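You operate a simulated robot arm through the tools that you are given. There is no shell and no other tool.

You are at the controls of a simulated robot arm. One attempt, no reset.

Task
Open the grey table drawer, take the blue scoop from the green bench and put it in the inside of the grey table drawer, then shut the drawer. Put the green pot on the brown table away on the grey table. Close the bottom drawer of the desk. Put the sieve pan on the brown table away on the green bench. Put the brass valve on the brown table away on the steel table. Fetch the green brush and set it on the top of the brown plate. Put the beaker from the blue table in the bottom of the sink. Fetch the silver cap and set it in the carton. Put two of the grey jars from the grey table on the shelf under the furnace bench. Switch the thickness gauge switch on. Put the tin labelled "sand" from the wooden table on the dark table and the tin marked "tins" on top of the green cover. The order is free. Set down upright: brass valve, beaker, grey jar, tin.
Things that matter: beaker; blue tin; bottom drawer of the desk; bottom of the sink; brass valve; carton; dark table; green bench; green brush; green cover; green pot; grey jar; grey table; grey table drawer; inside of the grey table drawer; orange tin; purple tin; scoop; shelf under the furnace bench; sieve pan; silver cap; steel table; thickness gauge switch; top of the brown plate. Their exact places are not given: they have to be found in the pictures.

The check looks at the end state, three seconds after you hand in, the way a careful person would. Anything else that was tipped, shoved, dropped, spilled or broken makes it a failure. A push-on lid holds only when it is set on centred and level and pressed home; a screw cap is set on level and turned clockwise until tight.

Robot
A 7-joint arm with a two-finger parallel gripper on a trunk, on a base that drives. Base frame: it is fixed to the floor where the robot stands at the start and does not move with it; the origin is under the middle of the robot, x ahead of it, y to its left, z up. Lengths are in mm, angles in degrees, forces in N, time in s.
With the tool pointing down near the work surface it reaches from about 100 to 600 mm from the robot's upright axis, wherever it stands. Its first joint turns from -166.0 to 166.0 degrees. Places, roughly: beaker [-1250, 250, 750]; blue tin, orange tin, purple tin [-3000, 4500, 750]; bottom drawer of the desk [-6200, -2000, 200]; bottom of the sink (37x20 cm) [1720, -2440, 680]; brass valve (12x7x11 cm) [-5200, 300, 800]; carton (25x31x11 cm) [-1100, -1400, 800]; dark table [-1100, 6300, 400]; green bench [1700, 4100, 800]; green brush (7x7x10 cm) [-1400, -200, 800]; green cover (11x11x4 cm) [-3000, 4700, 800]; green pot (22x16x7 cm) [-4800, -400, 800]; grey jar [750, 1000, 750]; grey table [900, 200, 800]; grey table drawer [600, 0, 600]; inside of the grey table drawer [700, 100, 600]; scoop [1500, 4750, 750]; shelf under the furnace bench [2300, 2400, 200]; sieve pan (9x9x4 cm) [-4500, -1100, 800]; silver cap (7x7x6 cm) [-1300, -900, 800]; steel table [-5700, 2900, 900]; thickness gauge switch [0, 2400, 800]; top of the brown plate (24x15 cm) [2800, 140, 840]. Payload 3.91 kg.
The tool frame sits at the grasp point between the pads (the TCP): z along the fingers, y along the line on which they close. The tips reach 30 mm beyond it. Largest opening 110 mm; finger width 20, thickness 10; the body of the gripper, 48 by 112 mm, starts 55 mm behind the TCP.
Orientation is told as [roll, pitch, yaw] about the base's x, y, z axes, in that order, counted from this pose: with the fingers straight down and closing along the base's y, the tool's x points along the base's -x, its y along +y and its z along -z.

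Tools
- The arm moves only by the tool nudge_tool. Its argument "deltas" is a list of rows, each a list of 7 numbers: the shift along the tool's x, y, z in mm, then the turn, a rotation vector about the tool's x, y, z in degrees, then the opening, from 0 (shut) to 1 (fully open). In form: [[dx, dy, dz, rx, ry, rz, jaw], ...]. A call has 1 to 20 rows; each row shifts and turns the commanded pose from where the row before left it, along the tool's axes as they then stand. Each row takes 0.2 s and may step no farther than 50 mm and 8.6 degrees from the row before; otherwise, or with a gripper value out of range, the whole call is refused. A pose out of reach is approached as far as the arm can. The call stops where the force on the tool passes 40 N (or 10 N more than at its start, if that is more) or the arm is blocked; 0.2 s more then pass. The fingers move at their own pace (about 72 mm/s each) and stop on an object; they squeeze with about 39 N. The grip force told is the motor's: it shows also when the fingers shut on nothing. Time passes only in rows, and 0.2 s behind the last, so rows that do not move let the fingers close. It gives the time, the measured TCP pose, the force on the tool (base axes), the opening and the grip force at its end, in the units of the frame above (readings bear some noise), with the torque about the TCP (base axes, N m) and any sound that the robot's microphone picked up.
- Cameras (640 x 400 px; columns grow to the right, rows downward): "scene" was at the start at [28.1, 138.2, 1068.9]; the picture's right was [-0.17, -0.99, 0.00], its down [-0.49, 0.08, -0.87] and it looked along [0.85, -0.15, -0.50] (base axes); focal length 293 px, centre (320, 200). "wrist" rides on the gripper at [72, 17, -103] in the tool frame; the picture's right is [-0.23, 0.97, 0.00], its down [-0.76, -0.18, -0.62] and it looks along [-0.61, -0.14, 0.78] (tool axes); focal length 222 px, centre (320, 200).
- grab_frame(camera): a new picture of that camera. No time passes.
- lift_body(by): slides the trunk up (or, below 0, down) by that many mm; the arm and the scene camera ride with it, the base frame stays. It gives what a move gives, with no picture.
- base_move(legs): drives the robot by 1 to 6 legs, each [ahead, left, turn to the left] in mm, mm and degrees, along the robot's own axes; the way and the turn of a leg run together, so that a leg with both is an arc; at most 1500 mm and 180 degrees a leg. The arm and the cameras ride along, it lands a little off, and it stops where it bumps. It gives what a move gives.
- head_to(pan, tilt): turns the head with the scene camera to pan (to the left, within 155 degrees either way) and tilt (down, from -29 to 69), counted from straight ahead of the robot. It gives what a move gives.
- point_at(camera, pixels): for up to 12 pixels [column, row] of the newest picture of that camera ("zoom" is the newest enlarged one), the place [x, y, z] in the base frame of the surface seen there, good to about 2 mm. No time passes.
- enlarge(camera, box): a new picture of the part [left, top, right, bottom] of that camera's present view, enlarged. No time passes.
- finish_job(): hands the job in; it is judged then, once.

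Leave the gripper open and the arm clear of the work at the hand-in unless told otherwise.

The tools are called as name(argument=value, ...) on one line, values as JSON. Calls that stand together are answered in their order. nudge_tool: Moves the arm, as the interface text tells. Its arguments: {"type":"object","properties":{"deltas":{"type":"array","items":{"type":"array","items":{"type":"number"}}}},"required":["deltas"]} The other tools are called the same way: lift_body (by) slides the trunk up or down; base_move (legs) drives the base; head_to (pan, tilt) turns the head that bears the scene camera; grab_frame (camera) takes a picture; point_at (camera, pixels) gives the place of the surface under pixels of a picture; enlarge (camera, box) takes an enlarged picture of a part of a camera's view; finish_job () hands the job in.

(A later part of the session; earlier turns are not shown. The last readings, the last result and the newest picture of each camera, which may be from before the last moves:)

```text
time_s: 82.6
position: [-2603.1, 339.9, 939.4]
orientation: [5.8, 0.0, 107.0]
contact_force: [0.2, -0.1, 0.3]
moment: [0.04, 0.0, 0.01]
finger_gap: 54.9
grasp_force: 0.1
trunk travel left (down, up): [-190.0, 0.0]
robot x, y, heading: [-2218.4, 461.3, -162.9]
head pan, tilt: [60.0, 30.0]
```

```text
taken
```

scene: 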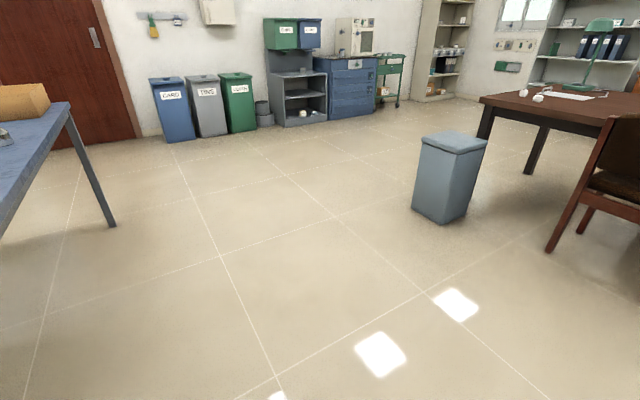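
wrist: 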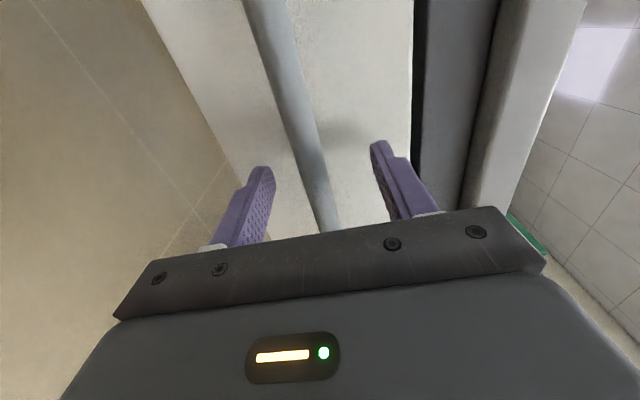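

Far side is free. I raise the hand a bit more, then drive along the far side and turn to face the cap.

nudge_tool(deltas=[[0, -10, -25, -2.8, 0, 0, 0.9], [0, -10, -25, -2.9, 0, 0, 0.9]])

base_move(legs=[[0, 0, 90], [1000, 0, 0], [640, 0, 0], [0, 0, 90.5]])

head_to(pan=0, tilt=45)

grab_frame(camera="scene")

grab_frame(camera="wrist")

```text
time_s: 83.2
position: [-2578.4, 347.9, 984.8]
orientation: [11.3, 0.0, 107.0]
contact_force: [-1.4, 0.1, -0.7]
moment: [0.03, -0.02, 0.02]
finger_gap: 99.0
grasp_force: 0.1
trunk travel left (down, up): [-190.0, 0.0]
robot x, y, heading: [-2219.6, 458.8, -163.3]
head pan, tilt: [60.0, 30.0]
```

```text
time_s: 99.2
position: [-1384.1, -985.1, 985.4]
orientation: [11.4, -0.1, -72.2]
contact_force: [0.1, 0.0, 0.4]
moment: [0.0, 0.03, 0.01]
finger_gap: 99.0
grasp_force: 0.0
trunk travel left (down, up): [-190.0, 0.0]
robot x, y, heading: [-1736.7, -1103.9, 17.7]
head pan, tilt: [60.0, 30.0]
```

```text
time_s: 100.5
position: [-1383.7, -986.5, 985.4]
orientation: [11.5, 0.0, -72.0]
contact_force: [-0.3, -0.9, 0.2]
moment: [-0.01, -0.03, 0.01]
finger_gap: 99.1
grasp_force: 0.1
trunk travel left (down, up): [-190.0, 0.0]
robot x, y, heading: [-1735.4, -1107.4, 18.1]
head pan, tilt: [0.0, 45.0]
```

```text
taken
```

scene: 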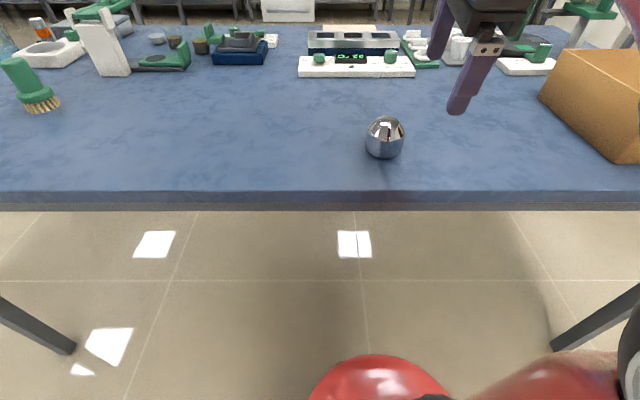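

```text
taken
```

wrist: 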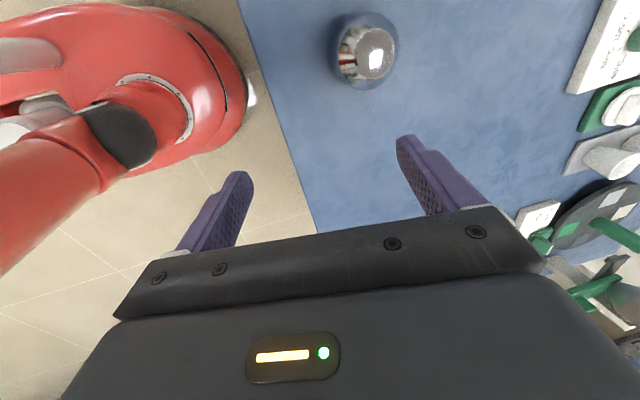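

The silver cap is at (385,137), right in front. I measure it precisely.

enlarge(camera="scene", box=[340, 100, 436, 160])

point_at(camera="scene", pixels=[[385, 120], [385, 128], [385, 140], [368, 140], [402, 140], [385, 155], [340, 140], [430, 140], [330, 190]])

point_at(camera="wrist", pixels=[[365, 30], [350, 60], [375, 20], [395, 50], [338, 40], [365, 86]])

```text
6.67 times, centred on (388, 130) of scene
```

zoom: 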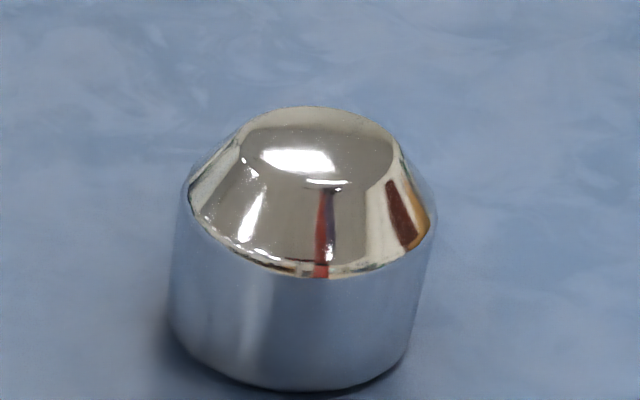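

```text
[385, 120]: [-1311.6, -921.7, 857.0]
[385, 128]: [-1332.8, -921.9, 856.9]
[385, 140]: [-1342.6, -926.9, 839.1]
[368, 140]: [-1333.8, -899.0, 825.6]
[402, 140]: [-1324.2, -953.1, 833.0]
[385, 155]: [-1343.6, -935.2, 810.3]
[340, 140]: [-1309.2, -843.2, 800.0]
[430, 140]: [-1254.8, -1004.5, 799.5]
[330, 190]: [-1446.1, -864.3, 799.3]
```

```text
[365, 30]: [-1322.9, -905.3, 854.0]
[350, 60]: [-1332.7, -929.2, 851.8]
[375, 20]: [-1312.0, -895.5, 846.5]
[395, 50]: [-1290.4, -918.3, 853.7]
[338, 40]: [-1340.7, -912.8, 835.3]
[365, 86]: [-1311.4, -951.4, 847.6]
```

Cap centre ≈ (-1313,-922), top z 857, diameter ~70. I level the tool, move above it.

nudge_tool(deltas=[[0, 0, 0, 5.7, 0, 0, 1], [0, 0, 0, 5.7, 0, 0, 1], [13, 29, 10, 0, 0, 0, 1], [13, 29, 20, 0, 0, 0, 1], [13, 29, 20, 0, 0, 0, 1]])

grab_frame(camera="wrist")

grab_frame(camera="scene")

```text
time_s: 101.8
position: [-1313.4, -923.0, 934.4]
orientation: [-0.1, 0.0, -72.1]
contact_force: [0.4, 0.0, 0.9]
moment: [0.03, -0.03, 0.0]
finger_gap: 109.8
grasp_force: 0.1
trunk travel left (down, up): [-190.0, 0.0]
robot x, y, heading: [-1742.0, -1102.2, 18.1]
head pan, tilt: [0.0, 45.0]
```

```text
taken
```

wrist: 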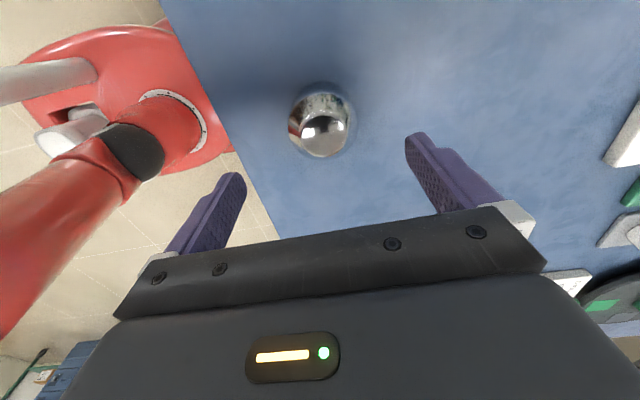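

```text
taken
```

scene: 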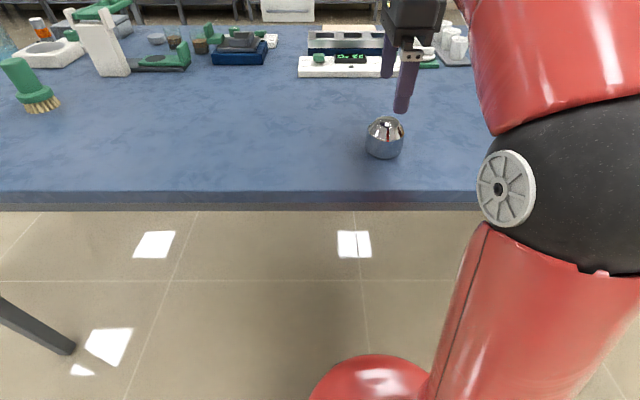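

The cap is centred under the fingers in the wrist view (320,125). I descend to z≈833 and close.

nudge_tool(deltas=[[0, 0, 40, 0, 0, 0, 1], [0, 0, 40, 0, 0, 0, 1], [0, 0, 21, 0, 0, 0, 1], [0, 0, 0, 0, 0, 0, 0], [0, 0, 0, 0, 0, 0, 0], [0, 0, 0, 0, 0, 0, 0], [0, 0, 0, 0, 0, 0, 0]])

grab_frame(camera="wrist")

```text
time_s: 103.3
position: [-1314.1, -922.5, 834.0]
orientation: [0.0, 0.0, -72.1]
contact_force: [0.2, -0.3, -0.1]
moment: [0.0, -0.02, 0.02]
finger_gap: 65.1
grasp_force: 39.3
trunk travel left (down, up): [-190.0, 0.0]
robot x, y, heading: [-1741.2, -1105.0, 17.8]
head pan, tilt: [0.0, 45.0]
```

```text
taken
```

wrist: 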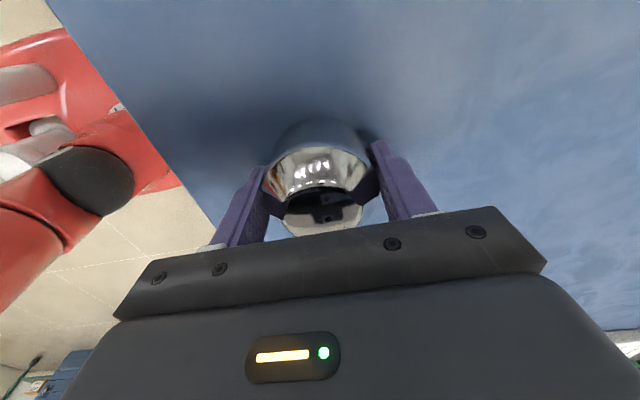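

Gripped (65 mm). I lift 140 mm and look at the carton to the right.

nudge_tool(deltas=[[0, 0, -20, 0, 0, 0, 0], [0, 0, -40, 0, 0, 0, 0], [0, 0, -40, 0, 0, 0, 0], [0, -10, -40, 0, 0, 0, 0]])

head_to(pan=-40, tilt=35)

grab_frame(camera="scene")

```text
time_s: 104.3
position: [-1320.7, -925.8, 974.6]
orientation: [0.0, 0.1, -72.0]
contact_force: [-0.6, 0.1, 0.3]
moment: [-0.01, -0.01, 0.0]
finger_gap: 0.0
grasp_force: 38.0
trunk travel left (down, up): [-190.0, 0.0]
robot x, y, heading: [-1741.3, -1106.8, 17.5]
head pan, tilt: [0.0, 45.0]
```

```text
time_s: 105.4
position: [-1321.5, -926.1, 974.0]
orientation: [0.0, 0.0, -72.1]
contact_force: [-0.3, -0.4, 0.4]
moment: [-0.01, -0.01, 0.01]
finger_gap: 0.1
grasp_force: 37.7
trunk travel left (down, up): [-190.0, 0.0]
robot x, y, heading: [-1737.3, -1103.3, 17.8]
head pan, tilt: [-40.0, 35.0]
```

```text
taken
```

scene: 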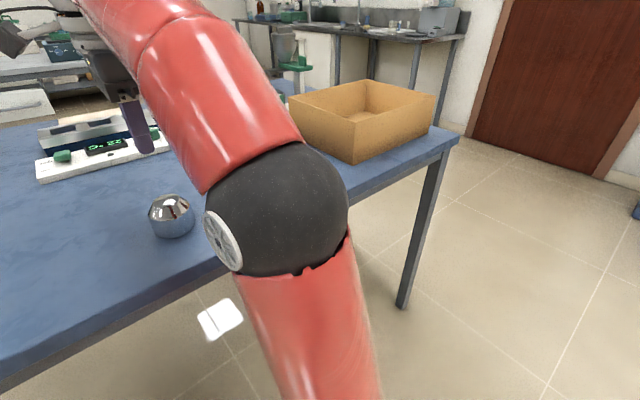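

The cap slipped out—the fingers closed fully (gap 0) and the cap is still on the table at (172,215). I look again at its place and shape to grip better.

enlarge(camera="scene", box=[132, 180, 228, 240])

point_at(camera="zoom", pixels=[[200, 130], [270, 100], [350, 140], [270, 190], [180, 200], [370, 200], [270, 230], [270, 330], [190, 300], [370, 300], [270, 374]])

grab_frame(camera="wrist")

```text
6.67 times, centred on (180, 210) of scene
```

zoom: 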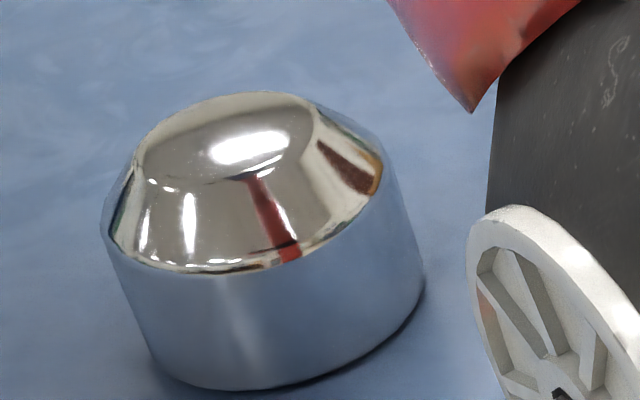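

```text
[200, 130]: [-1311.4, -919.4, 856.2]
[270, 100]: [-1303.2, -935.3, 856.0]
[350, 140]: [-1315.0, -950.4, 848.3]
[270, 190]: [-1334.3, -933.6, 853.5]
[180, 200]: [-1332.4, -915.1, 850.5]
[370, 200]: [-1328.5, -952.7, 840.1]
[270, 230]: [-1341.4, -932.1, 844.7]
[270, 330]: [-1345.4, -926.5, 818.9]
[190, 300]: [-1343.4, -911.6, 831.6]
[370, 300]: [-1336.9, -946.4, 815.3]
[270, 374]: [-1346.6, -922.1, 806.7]
```

```text
taken
```

wrist: 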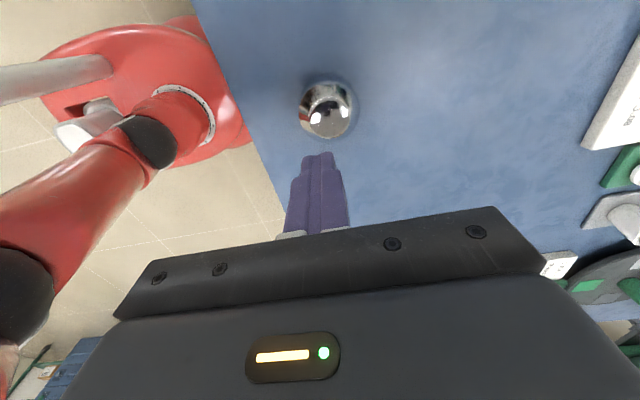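

The cap stayed put: centre ≈ (-1313,-923). I retry: open, centre, go down as low as possible (TCP z≈831), grip and then lift slowly while watching the gap.

nudge_tool(deltas=[[0, 8.5, 0, 0, 0, 0, 1], [0, 0, 20, 0, 0, 0, 1], [0, 0, 20, 0, 0, 0, 1], [0, 0, 30, 0, 0, 0, 1], [0, 0, 40, 0, 0, 0, 1], [0, 0, 32, 0, 0, 0, 1], [0, 0, 0, 0, 0, 0, 0], [0, 0, 0, 0, 0, 0, 0], [0, 0, 0, 0, 0, 0, 0], [0, 0, 0, 0, 0, 0, 0], [0, 0, 0, 0, 0, 0, 0]])

nudge_tool(deltas=[[0, 0, -4, 0, 0, 0, 0], [0, 0, -4, 0, 0, 0, 0], [0, 0, -4, 0, 0, 0, 0]])

grab_frame(camera="wrist")

```text
time_s: 107.8
position: [-1314.2, -923.9, 834.5]
orientation: [0.0, 0.1, -72.1]
contact_force: [-1.2, 0.4, 0.3]
moment: [0.01, 0.0, -0.03]
finger_gap: 64.6
grasp_force: 39.1
trunk travel left (down, up): [-190.0, 0.0]
robot x, y, heading: [-1739.4, -1102.4, 18.0]
head pan, tilt: [-40.0, 35.0]
```

```text
time_s: 108.6
position: [-1314.1, -922.5, 844.8]
orientation: [-0.1, 0.0, -72.2]
contact_force: [0.7, -1.1, -1.9]
moment: [0.0, -0.02, 0.01]
finger_gap: 64.6
grasp_force: 39.4
trunk travel left (down, up): [-190.0, 0.0]
robot x, y, heading: [-1736.0, -1100.6, 18.1]
head pan, tilt: [-40.0, 35.0]
```

```text
taken
```

wrist: 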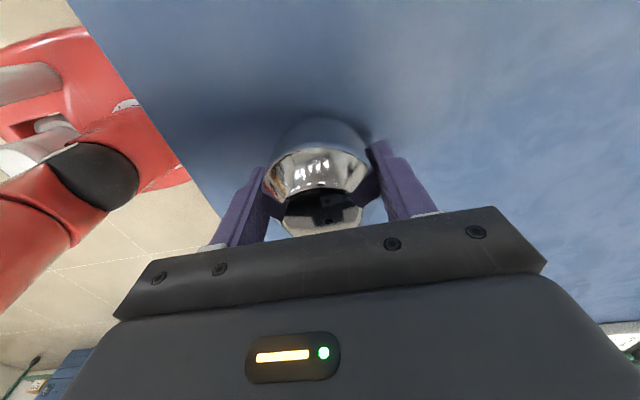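

It holds so far (gap 64.6, load only ~2 N). I keep lifting slowly.

nudge_tool(deltas=[[0, 0, -8, 0, 0, 0, 0], [0, 0, -10, 0, 0, 0, 0], [0, 0, -10, 0, 0, 0, 0], [0, 0, -10, 0, 0, 0, 0]])

grab_frame(camera="wrist")

```text
time_s: 109.6
position: [-1313.9, -923.0, 882.3]
orientation: [0.0, 0.0, -72.1]
contact_force: [-0.1, 0.8, -2.9]
moment: [-0.03, 0.01, 0.0]
finger_gap: 64.7
grasp_force: 39.1
trunk travel left (down, up): [-190.0, 0.0]
robot x, y, heading: [-1732.7, -1105.6, 17.8]
head pan, tilt: [-40.0, 35.0]
```

```text
taken
```

wrist: 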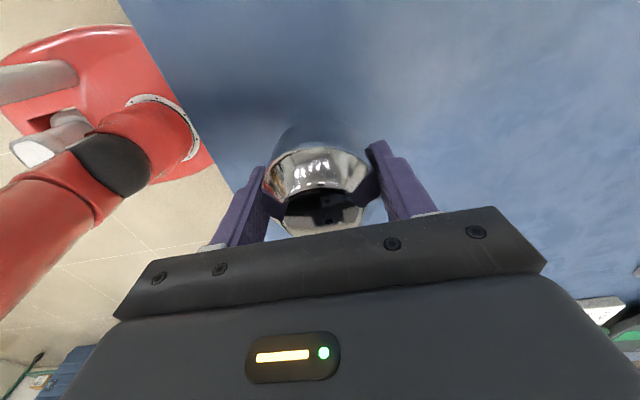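

It's held firmly. I continue up gently to clear the carton rim.

nudge_tool(deltas=[[0, 0, -12, 0, 0, 0, 0], [0, 0, -12, 0, 0, 0, 0], [0, 0, -12, 0, 0, 0, 0], [0, 0, -12, 0, 0, 0, 0], [0, 0, -12, 0, 0, 0, 0], [0, 0, -12, 0, 0, 0, 0], [0, 0, -12, 0, 0, 0, 0], [0, 0, -12, 0, 0, 0, 0], [0, 0, -8, 0, 0, 0, 0]])

head_to(pan=-50, tilt=35)

grab_frame(camera="scene")

point_at(camera="scene", pixels=[[232, 95], [298, 78], [378, 97], [300, 122], [300, 105], [300, 140], [360, 130], [245, 130]])

```text
time_s: 111.6
position: [-1317.1, -924.3, 974.7]
orientation: [0.3, 0.0, -72.1]
contact_force: [0.1, 0.2, -1.7]
moment: [0.0, 0.03, -0.01]
finger_gap: 64.9
grasp_force: 38.7
out of reach, approached as far as the arm can: row 8, 9
trunk travel left (down, up): [-190.0, 0.0]
robot x, y, heading: [-1738.4, -1104.8, 17.9]
head pan, tilt: [-40.0, 35.0]
```

```text
time_s: 112.3
position: [-1316.3, -923.4, 974.5]
orientation: [0.2, 0.1, -72.1]
contact_force: [0.4, 0.2, -1.9]
moment: [-0.03, 0.01, 0.0]
finger_gap: 64.7
grasp_force: 38.9
trunk travel left (down, up): [-190.0, 0.0]
robot x, y, heading: [-1738.3, -1105.6, 17.9]
head pan, tilt: [-50.0, 35.0]
```

```text
taken
```

scene: 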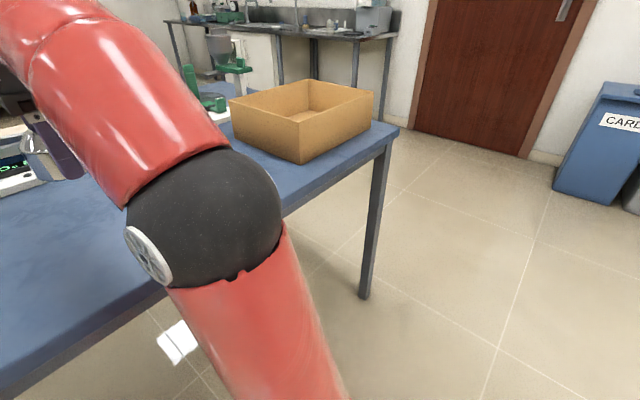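

```text
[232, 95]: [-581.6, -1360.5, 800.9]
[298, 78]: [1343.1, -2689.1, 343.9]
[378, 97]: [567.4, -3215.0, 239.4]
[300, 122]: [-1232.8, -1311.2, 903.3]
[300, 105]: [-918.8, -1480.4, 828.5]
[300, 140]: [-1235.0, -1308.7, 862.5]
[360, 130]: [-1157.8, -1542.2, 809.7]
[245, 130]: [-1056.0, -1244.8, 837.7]
```

Carton is table-aligned, centre ≈ (-1067,-1421), rim z≈905. The cap bottom is at ~940. I drive sideways right 550 mm then forward 70 mm so the cap is over the carton.

base_move(legs=[[0, -550, 0], [75, 0, 0]])

head_to(pan=0, tilt=45)

grab_frame(camera="scene")

grab_frame(camera="wrist")

```text
time_s: 116.1
position: [-1077.4, -1420.1, 974.8]
orientation: [0.2, 0.0, -72.1]
contact_force: [0.8, 0.6, -1.7]
moment: [-0.02, -0.03, -0.03]
finger_gap: 64.7
grasp_force: 39.1
trunk travel left (down, up): [-190.0, 0.0]
robot x, y, heading: [-1497.4, -1599.5, 17.8]
head pan, tilt: [-50.0, 35.0]
```

```text
time_s: 117.3
position: [-1078.3, -1419.9, 974.8]
orientation: [0.2, -0.1, -72.1]
contact_force: [0.0, 0.1, -2.2]
moment: [-0.02, 0.04, 0.0]
finger_gap: 64.6
grasp_force: 38.9
trunk travel left (down, up): [-190.0, 0.0]
robot x, y, heading: [-1498.1, -1600.8, 17.7]
head pan, tilt: [0.0, 45.0]
```

```text
taken
```

scene: 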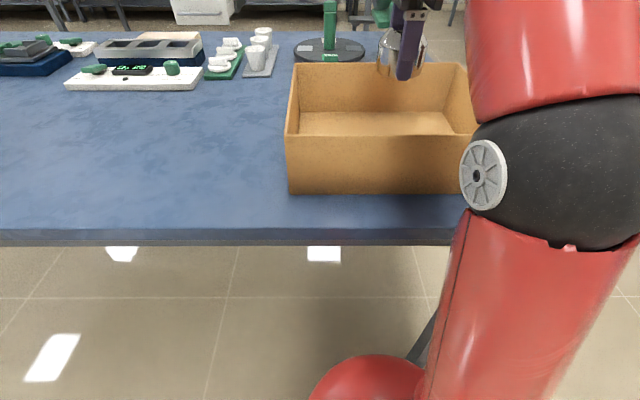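

```text
taken
```

wrist: 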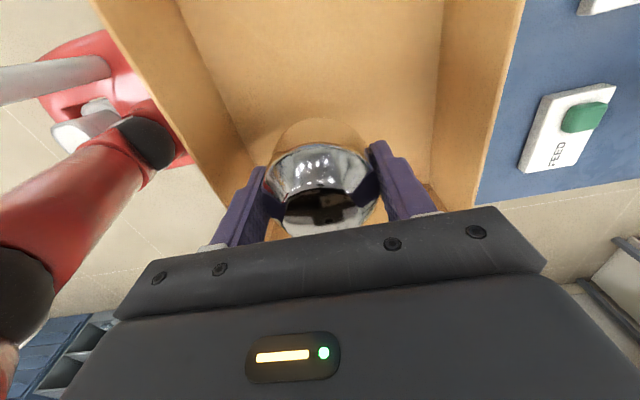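

The cap is over the carton. I measure the rim to be sure it's centred with room for the gripper body.

point_at(camera="scene", pixels=[[288, 137], [297, 64], [466, 66], [380, 138], [350, 64], [310, 120], [340, 122], [420, 122]])

point_at(camera="wrist", pixels=[[520, 10], [482, 190], [100, 10], [190, 170], [230, 110], [420, 80], [300, 60]])

```text
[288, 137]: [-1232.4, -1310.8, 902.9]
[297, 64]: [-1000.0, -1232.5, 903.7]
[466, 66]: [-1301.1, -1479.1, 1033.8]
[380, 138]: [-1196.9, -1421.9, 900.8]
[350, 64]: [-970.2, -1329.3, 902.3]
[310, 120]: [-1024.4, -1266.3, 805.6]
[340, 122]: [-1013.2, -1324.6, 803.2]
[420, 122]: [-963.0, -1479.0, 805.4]
```

```text
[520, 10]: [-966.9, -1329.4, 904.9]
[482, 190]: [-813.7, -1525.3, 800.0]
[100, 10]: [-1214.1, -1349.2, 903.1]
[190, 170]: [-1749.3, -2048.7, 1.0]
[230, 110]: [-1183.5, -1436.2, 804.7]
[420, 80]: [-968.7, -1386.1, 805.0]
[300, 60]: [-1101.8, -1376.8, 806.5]
```

Carton centre is (-1066,-1419), floor z≈805. I lower the cap until it rests (TCP ≈ 840) and release.

nudge_tool(deltas=[[0, 5, 15, 0, 0, 0, 0], [0, 5, 15, 0, 0, 0, 0], [0, 0, 15, 0, 0, 0, 0], [0, 0, 15, 0, 0, 0, 0], [0, 0, 15, 0, 0, 0, 0], [0, 0, 15, 0, 0, 0, 0], [0, 0, 15, 0, 0, 0, 0], [0, 0, 15, 0, 0, 0, 0], [0, 0, 10, 0, 0, 0, 0], [0, 0, 3, 0, 0, 0, 0]])

```text
time_s: 119.5
position: [-1068.4, -1416.6, 840.7]
orientation: [0.2, -0.1, -72.1]
contact_force: [-0.1, 0.5, -1.5]
moment: [-0.02, -0.02, -0.01]
finger_gap: 64.7
grasp_force: 38.8
trunk travel left (down, up): [-190.0, 0.0]
robot x, y, heading: [-1498.0, -1595.5, 17.8]
head pan, tilt: [0.0, 45.0]
```

Not yet touching (load still −1.5 N). I go 2 mm lower and open.

nudge_tool(deltas=[[0, 0, 1.5, 0, 0, 0, 0], [0, 0, 0, 0, 0, 0, 0.75], [0, 0, 0, 0, 0, 0, 0.75], [0, 0, 0, 0, 0, 0, 0.75], [0, 0, -15, 0, 0, 0, 0.85], [0, 0, -30, 0, 0, 0, 0.85], [0, 0, -40, 0, 0, 0, 0.85], [0, 0, -40, 0, 0, 0, 0.85]])

grab_frame(camera="wrist")

grab_frame(camera="scene")

```text
time_s: 121.3
position: [-1068.1, -1416.4, 965.6]
orientation: [0.1, -0.1, -72.0]
contact_force: [0.3, -0.7, -0.5]
moment: [0.0, 0.01, 0.03]
finger_gap: 93.6
grasp_force: 0.0
trunk travel left (down, up): [-190.0, 0.0]
robot x, y, heading: [-1502.0, -1598.4, 17.8]
head pan, tilt: [0.0, 45.0]
```

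```text
taken
```

wrist: 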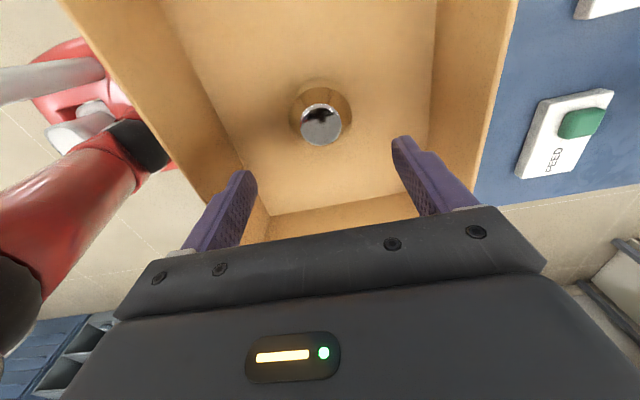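

```text
taken
```

scene: 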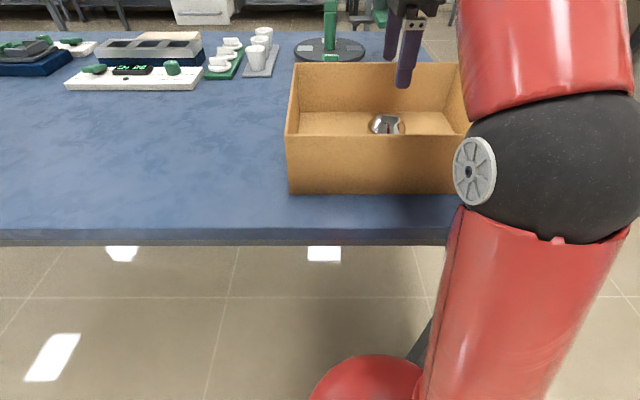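

The cap stands in the carton. Next I go toward the desk. I pull the arm in a little, back off from the table and turn around to survey the way.

nudge_tool(deltas=[[0, -40, 0, 0, 0, 0, 0.5], [0, -40, 0, 0, 0, 0, 0.5]])

base_move(legs=[[-400, 0, 0], [0, 0, 170]])

head_to(pan=20, tilt=20)

grab_frame(camera="scene")

head_to(pan=-25, tilt=20)

grab_frame(camera="scene")

```text
time_s: 121.9
position: [-1144.7, -1440.9, 964.4]
orientation: [0.2, 0.1, -72.2]
contact_force: [0.5, 0.0, -0.2]
moment: [-0.05, 0.03, -0.03]
finger_gap: 55.1
grasp_force: 0.0
trunk travel left (down, up): [-190.0, 0.0]
robot x, y, heading: [-1501.2, -1597.8, 17.7]
head pan, tilt: [0.0, 45.0]
```

```text
time_s: 131.3
position: [-2258.5, -1812.2, 964.6]
orientation: [0.2, 0.0, 97.1]
contact_force: [0.6, -0.2, -0.4]
moment: [0.01, -0.01, -0.01]
finger_gap: 55.2
grasp_force: 0.2
trunk travel left (down, up): [-190.0, 0.0]
robot x, y, heading: [-1877.9, -1724.0, -173.0]
head pan, tilt: [0.0, 45.0]
```

```text
time_s: 132.2
position: [-2256.8, -1812.7, 965.4]
orientation: [0.3, 0.0, 97.2]
contact_force: [0.0, 0.3, 0.1]
moment: [-0.01, -0.02, 0.0]
finger_gap: 54.9
grasp_force: 0.1
trunk travel left (down, up): [-190.0, 0.0]
robot x, y, heading: [-1874.1, -1721.6, -173.0]
head pan, tilt: [20.0, 20.0]
```

```text
taken
```

scene: 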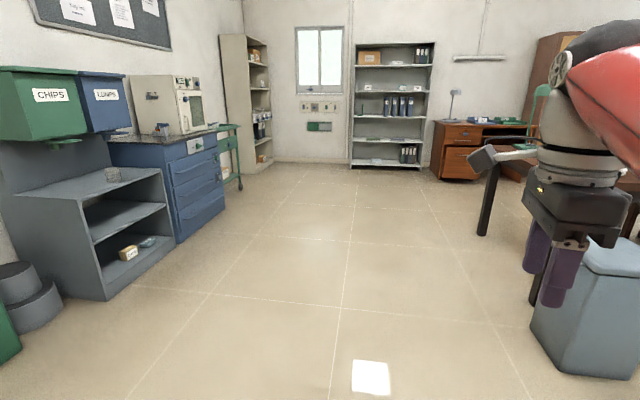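

```text
time_s: 133.3
position: [-2256.9, -1812.8, 965.8]
orientation: [0.1, 0.0, 97.3]
contact_force: [0.1, 0.0, 0.4]
moment: [0.0, 0.0, 0.0]
finger_gap: 55.0
grasp_force: 0.0
trunk travel left (down, up): [-190.0, 0.0]
robot x, y, heading: [-1882.5, -1720.1, -172.9]
head pan, tilt: [-25.0, 20.0]
```

```text
taken
```

scene: 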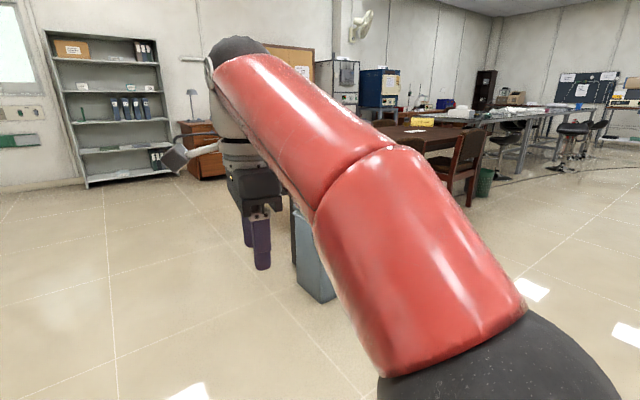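

I see the desk at about (470,150) in the pan 20 view, with the bin nearer on the right. I retake that view and measure.

head_to(pan=15, tilt=20)

grab_frame(camera="scene")

enlarge(camera="scene", box=[380, 80, 580, 205])

point_at(camera="scene", pixels=[[430, 140], [430, 165], [408, 125], [460, 125], [455, 180], [408, 175], [570, 320], [560, 375], [510, 330], [465, 235], [240, 165], [150, 240]])

```text
time_s: 134.4
position: [-2256.9, -1813.3, 964.9]
orientation: [0.3, -0.1, 97.1]
contact_force: [-0.1, 0.0, 0.3]
moment: [0.01, -0.02, 0.0]
finger_gap: 55.2
grasp_force: 0.1
trunk travel left (down, up): [-190.0, 0.0]
robot x, y, heading: [-1879.5, -1721.6, -173.0]
head pan, tilt: [15.0, 20.0]
```

```text
taken
```

scene: 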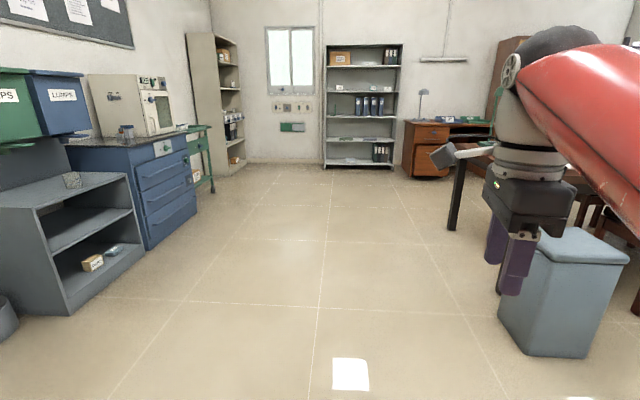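

```text
3.20 times, centred on (480, 142) of scene
```

zoom: 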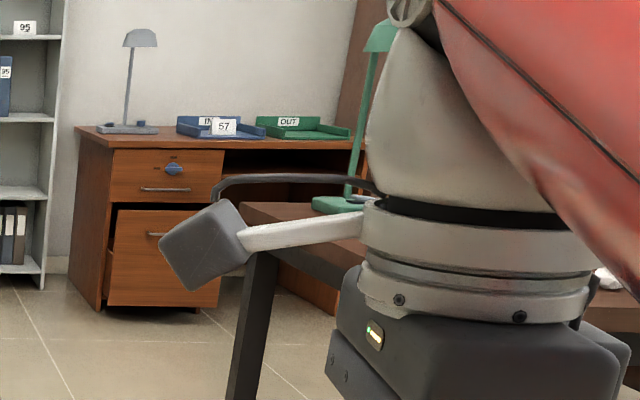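

```text
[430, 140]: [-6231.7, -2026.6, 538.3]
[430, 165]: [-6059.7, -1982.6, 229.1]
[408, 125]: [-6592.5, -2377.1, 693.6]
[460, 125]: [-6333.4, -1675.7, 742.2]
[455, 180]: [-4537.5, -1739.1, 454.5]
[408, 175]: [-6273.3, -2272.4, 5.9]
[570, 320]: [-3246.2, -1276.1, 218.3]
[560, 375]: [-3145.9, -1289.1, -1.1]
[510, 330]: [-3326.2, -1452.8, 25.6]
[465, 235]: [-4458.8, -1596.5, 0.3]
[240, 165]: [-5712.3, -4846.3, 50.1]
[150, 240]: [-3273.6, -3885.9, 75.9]
```

The desk's bottom drawer front stands out ~170 mm (at x≈-6060). The way along y≈-2400 is clear (bin at (-3250,-1280), table leg at (-4460,-1600)). I drive there.

base_move(legs=[[0, 0, 10.5], [1216, 0, 0], [1216, 0, 0], [0, 0, -25]])

head_to(pan=10, tilt=25)

grab_frame(camera="scene")

```text
time_s: 148.3
position: [-4586.0, -2466.4, 964.9]
orientation: [0.2, -0.1, 82.9]
contact_force: [0.9, -0.2, -0.1]
moment: [0.02, 0.01, 0.01]
finger_gap: 54.9
grasp_force: 0.1
trunk travel left (down, up): [-190.0, 0.0]
robot x, y, heading: [-4195.6, -2474.5, 172.8]
head pan, tilt: [15.0, 20.0]
```

```text
time_s: 149.0
position: [-4584.8, -2467.6, 964.4]
orientation: [0.2, 0.0, 82.9]
contact_force: [-0.3, -1.3, 0.4]
moment: [0.0, -0.02, 0.01]
finger_gap: 55.2
grasp_force: 0.2
trunk travel left (down, up): [-190.0, 0.0]
robot x, y, heading: [-4195.7, -2471.2, 172.8]
head pan, tilt: [10.0, 25.0]
```

```text
taken
```

scene: 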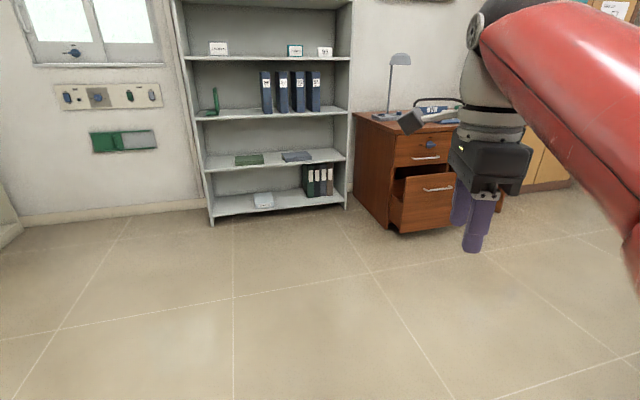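

I see the desk with its bottom drawer out (front ~ (425,203)). I measure its face and orientation.

enlarge(camera="scene", box=[340, 100, 500, 250])

point_at(camera="scene", pixels=[[408, 190], [408, 222], [442, 178], [442, 218], [425, 203], [437, 189], [400, 145], [440, 140], [400, 170], [430, 160], [395, 225]])

```text
2.67 times, centred on (420, 175) of scene
```

zoom: 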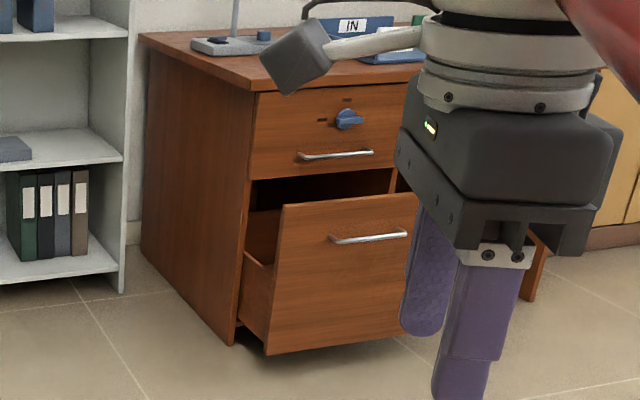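

```text
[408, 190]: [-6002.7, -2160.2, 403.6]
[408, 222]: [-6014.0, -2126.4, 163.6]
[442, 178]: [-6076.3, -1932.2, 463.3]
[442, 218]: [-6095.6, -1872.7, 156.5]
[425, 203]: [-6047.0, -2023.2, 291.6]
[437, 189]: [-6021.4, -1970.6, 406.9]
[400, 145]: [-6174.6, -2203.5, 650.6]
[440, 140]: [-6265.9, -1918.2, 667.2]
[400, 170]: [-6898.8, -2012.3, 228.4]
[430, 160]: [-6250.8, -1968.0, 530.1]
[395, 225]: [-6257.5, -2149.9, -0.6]
```

Drawer front spans (-6003,-2160)-(-6096,-1873), z 115–480; it must go in 176 mm along (-0.95,-0.31). I check the space to the right (brown table, chairs) before approaching.

head_to(pan=-35, tilt=25)

grab_frame(camera="scene")

head_to(pan=-90, tilt=25)

grab_frame(camera="scene")

```text
time_s: 150.1
position: [-4585.1, -2467.4, 963.9]
orientation: [0.3, 0.1, 82.9]
contact_force: [-0.3, -0.7, 0.4]
moment: [-0.02, 0.01, -0.01]
finger_gap: 54.9
grasp_force: 0.0
trunk travel left (down, up): [-190.0, 0.0]
robot x, y, heading: [-4195.6, -2474.6, 172.8]
head pan, tilt: [-35.0, 25.0]
```

```text
taken
```

scene: 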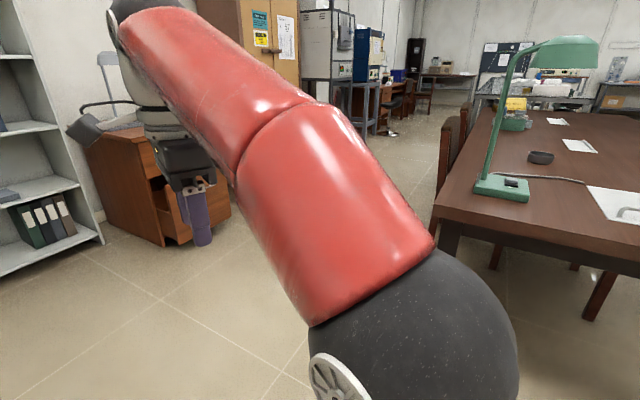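

```text
time_s: 151.3
position: [-4584.6, -2467.1, 965.2]
orientation: [0.1, -0.1, 82.9]
contact_force: [-0.2, 0.2, 0.2]
moment: [-0.03, -0.04, 0.02]
finger_gap: 55.0
grasp_force: 0.1
trunk travel left (down, up): [-190.0, 0.0]
robot x, y, heading: [-4195.5, -2473.6, 172.7]
head pan, tilt: [-90.0, 25.0]
```

```text
taken
```

scene: 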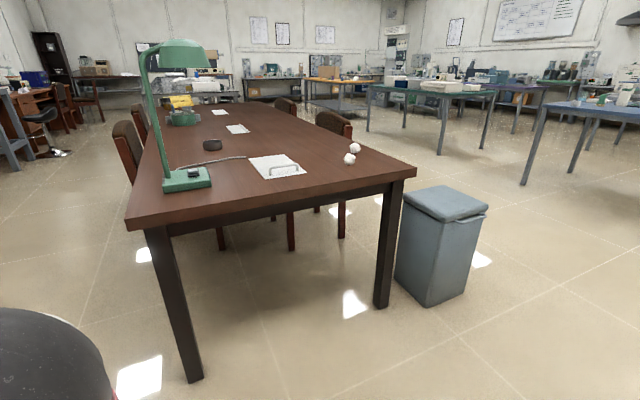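

The brown table with lamp, sieve pan (212,144) and pot (185,117) is to my right. I measure its corners and those objects.

point_at(camera="scene", pixels=[[130, 220], [413, 168], [190, 375], [382, 300], [212, 145], [185, 118], [135, 160], [290, 105], [130, 150], [235, 128], [330, 130], [445, 290]])

enlarge(camera="scene", box=[110, 70, 310, 195])

```text
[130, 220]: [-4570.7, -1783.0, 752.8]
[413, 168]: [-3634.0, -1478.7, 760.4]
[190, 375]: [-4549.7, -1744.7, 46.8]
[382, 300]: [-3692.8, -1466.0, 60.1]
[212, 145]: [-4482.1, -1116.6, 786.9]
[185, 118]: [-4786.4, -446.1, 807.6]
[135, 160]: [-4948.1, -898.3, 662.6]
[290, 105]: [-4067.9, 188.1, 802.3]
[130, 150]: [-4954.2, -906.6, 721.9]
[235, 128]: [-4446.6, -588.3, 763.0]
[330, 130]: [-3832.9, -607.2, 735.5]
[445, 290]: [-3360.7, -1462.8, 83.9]
```

```text
3.20 times, centred on (210, 132) of scene
```

zoom: 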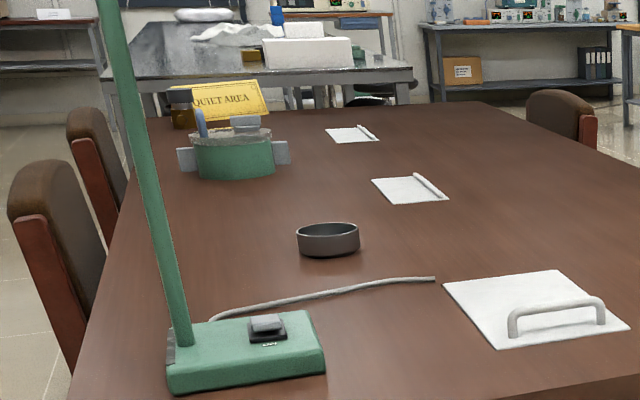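

I drive round the table corner to a spot ~950 mm in front of the drawer, facing it (heading 198°).

base_move(legs=[[827, -122, 0], [0, 0, 25.2], [-23, -547, 0]])

head_to(pan=0, tilt=40)

grab_frame(camera="scene")

```text
time_s: 159.9
position: [-5515.5, -1878.8, 963.9]
orientation: [0.1, -0.1, 108.0]
contact_force: [0.2, 0.3, -0.3]
moment: [-0.01, 0.0, 0.0]
finger_gap: 54.9
grasp_force: 0.1
trunk travel left (down, up): [-190.0, 0.0]
robot x, y, heading: [-5160.4, -1724.6, -161.9]
head pan, tilt: [-90.0, 25.0]
```

```text
time_s: 161.6
position: [-5514.4, -1879.1, 965.6]
orientation: [0.3, 0.0, 108.1]
contact_force: [-0.3, 0.4, 0.4]
moment: [0.0, 0.03, 0.0]
finger_gap: 55.0
grasp_force: 0.0
trunk travel left (down, up): [-190.0, 0.0]
robot x, y, heading: [-5162.5, -1720.1, -162.2]
head pan, tilt: [0.0, 40.0]
```

```text
taken
```

scene: 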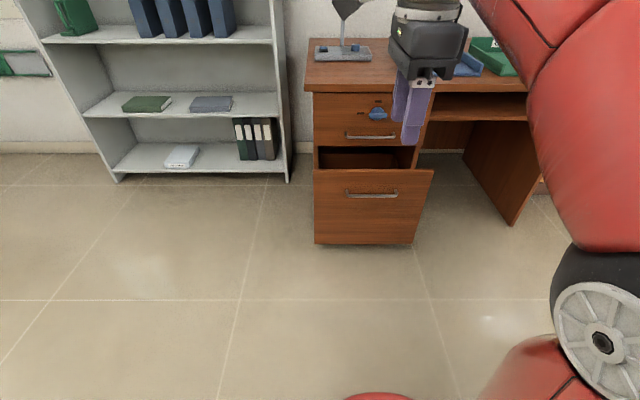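

I'm squared up, drawer 936 mm ahead. I lower the trunk fully and lower the arm, tilting the fingers forward to push with closed fingertips.

lift_body(by=-190)

nudge_tool(deltas=[[0, 20, 40, 0, 0, 0, 0], [0, 20, 40, 0, 0, 0, 0], [0, 20, 40, 0, 0, 0, 0], [0, 20, 40, 0, 0, 0, 0], [0, 0, 40, 0, 0, 0, 0], [0, 0, 40, 0, 0, 0, 0], [0, 0, 40, 0, 0, 0, 0]])

nudge_tool(deltas=[[0, 0, 0, -8, 0, 0, 0], [0, 0, 0, -8, 0, 0, 0], [0, 0, 0, -8, 0, 0, 0], [0, 0, 0, -8, 0, 0, 0], [0, 0, 0, -8, 0, 0, 0]])

grab_frame(camera="scene")

```text
time_s: 163.6
position: [-5513.5, -1879.4, 774.4]
orientation: [0.2, 0.0, 108.0]
contact_force: [0.2, -0.1, -0.4]
moment: [-0.01, 0.0, -0.01]
finger_gap: 54.9
grasp_force: 0.1
trunk travel left (down, up): [0.0, 190.0]
robot x, y, heading: [-5157.7, -1720.7, -162.0]
head pan, tilt: [0.0, 40.0]
```

```text
time_s: 165.2
position: [-5590.2, -1904.3, 495.4]
orientation: [0.2, 0.0, 108.0]
contact_force: [-0.8, -0.5, -1.0]
moment: [-0.02, 0.02, -0.01]
finger_gap: 0.1
grasp_force: 38.0
trunk travel left (down, up): [0.0, 190.0]
robot x, y, heading: [-5158.3, -1717.7, -161.9]
head pan, tilt: [0.0, 40.0]
```

```text
time_s: 166.4
position: [-5592.2, -1905.6, 496.1]
orientation: [40.3, 0.0, 108.1]
contact_force: [0.3, -0.1, -0.2]
moment: [-0.03, 0.01, 0.0]
finger_gap: 0.0
grasp_force: 37.5
trunk travel left (down, up): [0.0, 190.0]
robot x, y, heading: [-5158.2, -1719.3, -161.7]
head pan, tilt: [0.0, 40.0]
```

```text
taken
```

scene: 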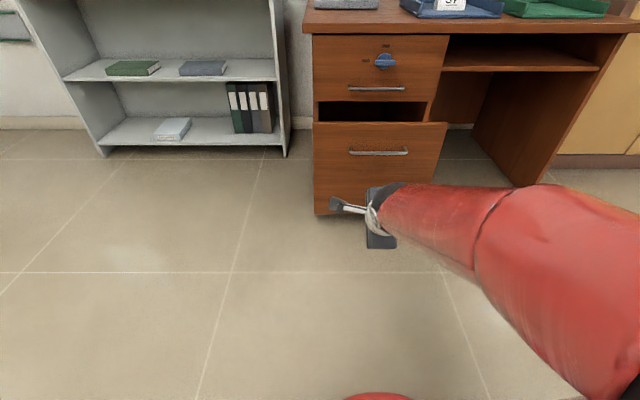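

The arm reaches low well. I tilt further towards horizontal and lower to push at z≈300, below the handle.

nudge_tool(deltas=[[0, -25.7, 30.6, 0, 0, 0, 0], [0, -25.7, 30.6, 0, 0, 0, 0], [0, -25.7, 30.6, 0, 0, 0, 0], [0, 0, 0, -8, 0, 0, 0], [0, 0, 0, -8, 0, 0, 0], [0, 0, 0, -8, 0, 0, 0], [0, 0, 0, -8, 0, 0, 0]])

grab_frame(camera="scene")

grab_frame(camera="wrist")

```text
time_s: 168.0
position: [-5647.4, -1934.6, 384.4]
orientation: [72.4, 0.0, 108.1]
contact_force: [0.4, 0.2, 0.2]
moment: [-0.02, -0.04, -0.01]
finger_gap: 0.0
grasp_force: 37.8
out of reach, approached as far as the arm can: row 2, 4, 5, 6, 7
trunk travel left (down, up): [0.0, 190.0]
robot x, y, heading: [-5161.4, -1722.5, -161.9]
head pan, tilt: [0.0, 40.0]
```

```text
taken
```

scene: 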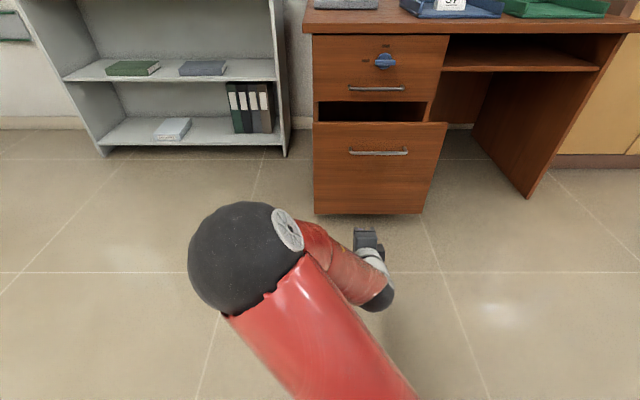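

```text
taken
```

wrist: 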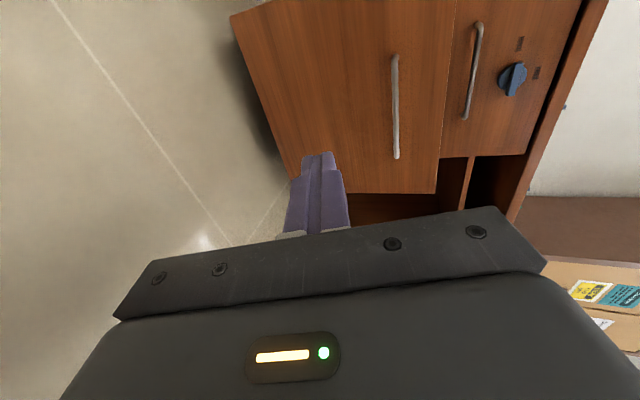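

The tip is now at z≈375, just below the handle height (407). I extend forward a bit and lower ~40 mm more for clearance from the handle.

nudge_tool(deltas=[[0, -5, 32, 0, 0, 0, 0], [0, -8, 32, 0, 0, 0, 0], [0, -15, 10, 0, 0, 0, 0]])

grab_frame(camera="wrist")

point_at(camera="wrist", pixels=[[300, 60], [390, 100], [330, 120], [400, 150], [460, 90]])

```text
time_s: 168.8
position: [-5707.0, -1954.6, 335.6]
orientation: [72.2, 0.0, 108.0]
contact_force: [0.3, -0.4, 0.1]
moment: [0.0, 0.01, 0.0]
finger_gap: 0.1
grasp_force: 37.4
trunk travel left (down, up): [0.0, 190.0]
robot x, y, heading: [-5159.3, -1718.6, -162.2]
head pan, tilt: [0.0, 40.0]
```

```text
taken
```

wrist: 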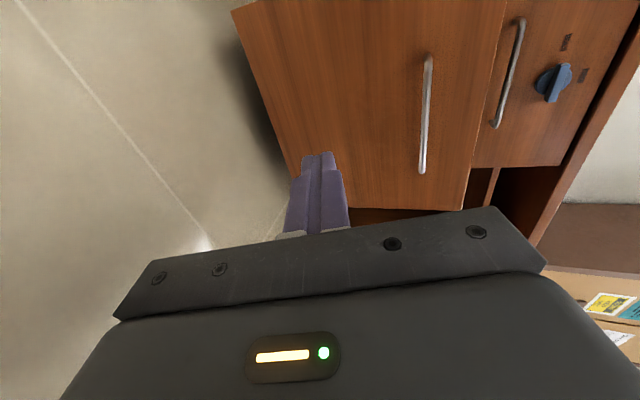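

```text
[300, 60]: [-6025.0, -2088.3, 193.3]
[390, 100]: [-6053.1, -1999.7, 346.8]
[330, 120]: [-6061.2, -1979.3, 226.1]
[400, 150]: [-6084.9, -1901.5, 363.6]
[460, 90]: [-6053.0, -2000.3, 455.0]
```

Fingertips are 316 mm from the drawer front and 47 mm left of its middle. I drive ahead 300 mm with 45 mm to the right, then push gently.

base_move(legs=[[290, -45, 0]])

grab_frame(camera="wrist")

grab_frame(camera="scene")

```text
time_s: 170.9
position: [-5998.7, -2002.0, 335.7]
orientation: [72.2, 0.1, 107.9]
contact_force: [-0.2, 0.5, -1.4]
moment: [-0.01, -0.03, -0.01]
finger_gap: 0.0
grasp_force: 37.8
trunk travel left (down, up): [0.0, 190.0]
robot x, y, heading: [-5456.0, -1766.3, -162.0]
head pan, tilt: [0.0, 40.0]
```

```text
taken
```

wrist: 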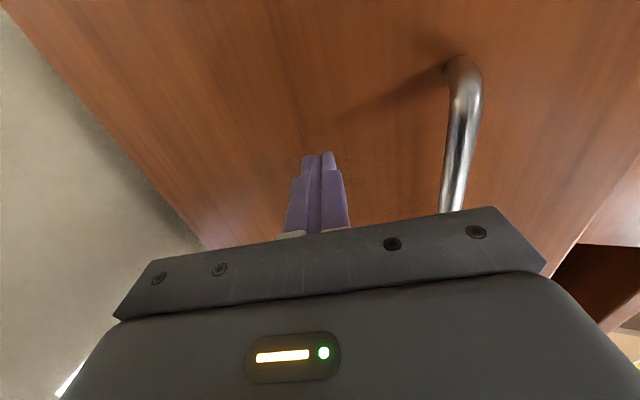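

```text
taken
```

scene: 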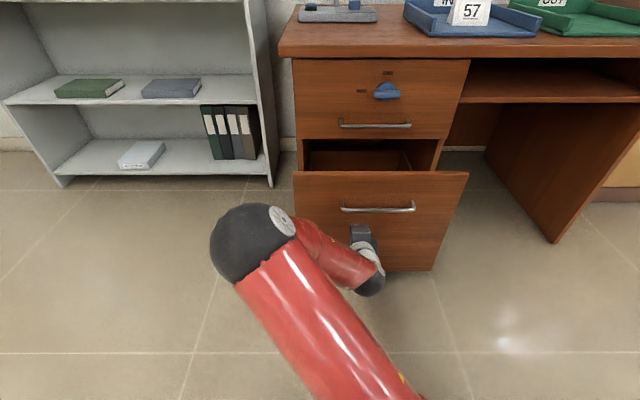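

The tip is ~24 mm off the drawer front, hand body clear of the handle. I push by driving forward 180 mm.

base_move(legs=[[100, 0, 0]])

base_move(legs=[[80, 0, 0]])

grab_frame(camera="scene")

```text
time_s: 172.0
position: [-6093.1, -2032.0, 336.3]
orientation: [72.2, -0.1, 107.9]
contact_force: [-0.3, -0.3, -0.8]
moment: [0.0, 0.02, 0.02]
finger_gap: 0.0
grasp_force: 37.3
trunk travel left (down, up): [0.0, 190.0]
robot x, y, heading: [-5542.8, -1797.0, -162.0]
head pan, tilt: [0.0, 40.0]
```

```text
time_s: 173.1
position: [-6170.2, -2057.4, 334.7]
orientation: [72.2, 0.1, 108.0]
contact_force: [-0.1, 0.7, 0.9]
moment: [0.0, 0.01, 0.02]
finger_gap: 0.0
grasp_force: 37.5
trunk travel left (down, up): [0.0, 190.0]
robot x, y, heading: [-5624.4, -1825.0, -162.0]
head pan, tilt: [0.0, 40.0]
```

```text
taken
```

scene: 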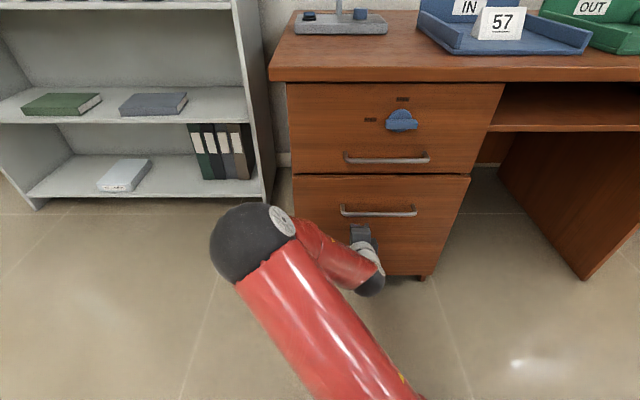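

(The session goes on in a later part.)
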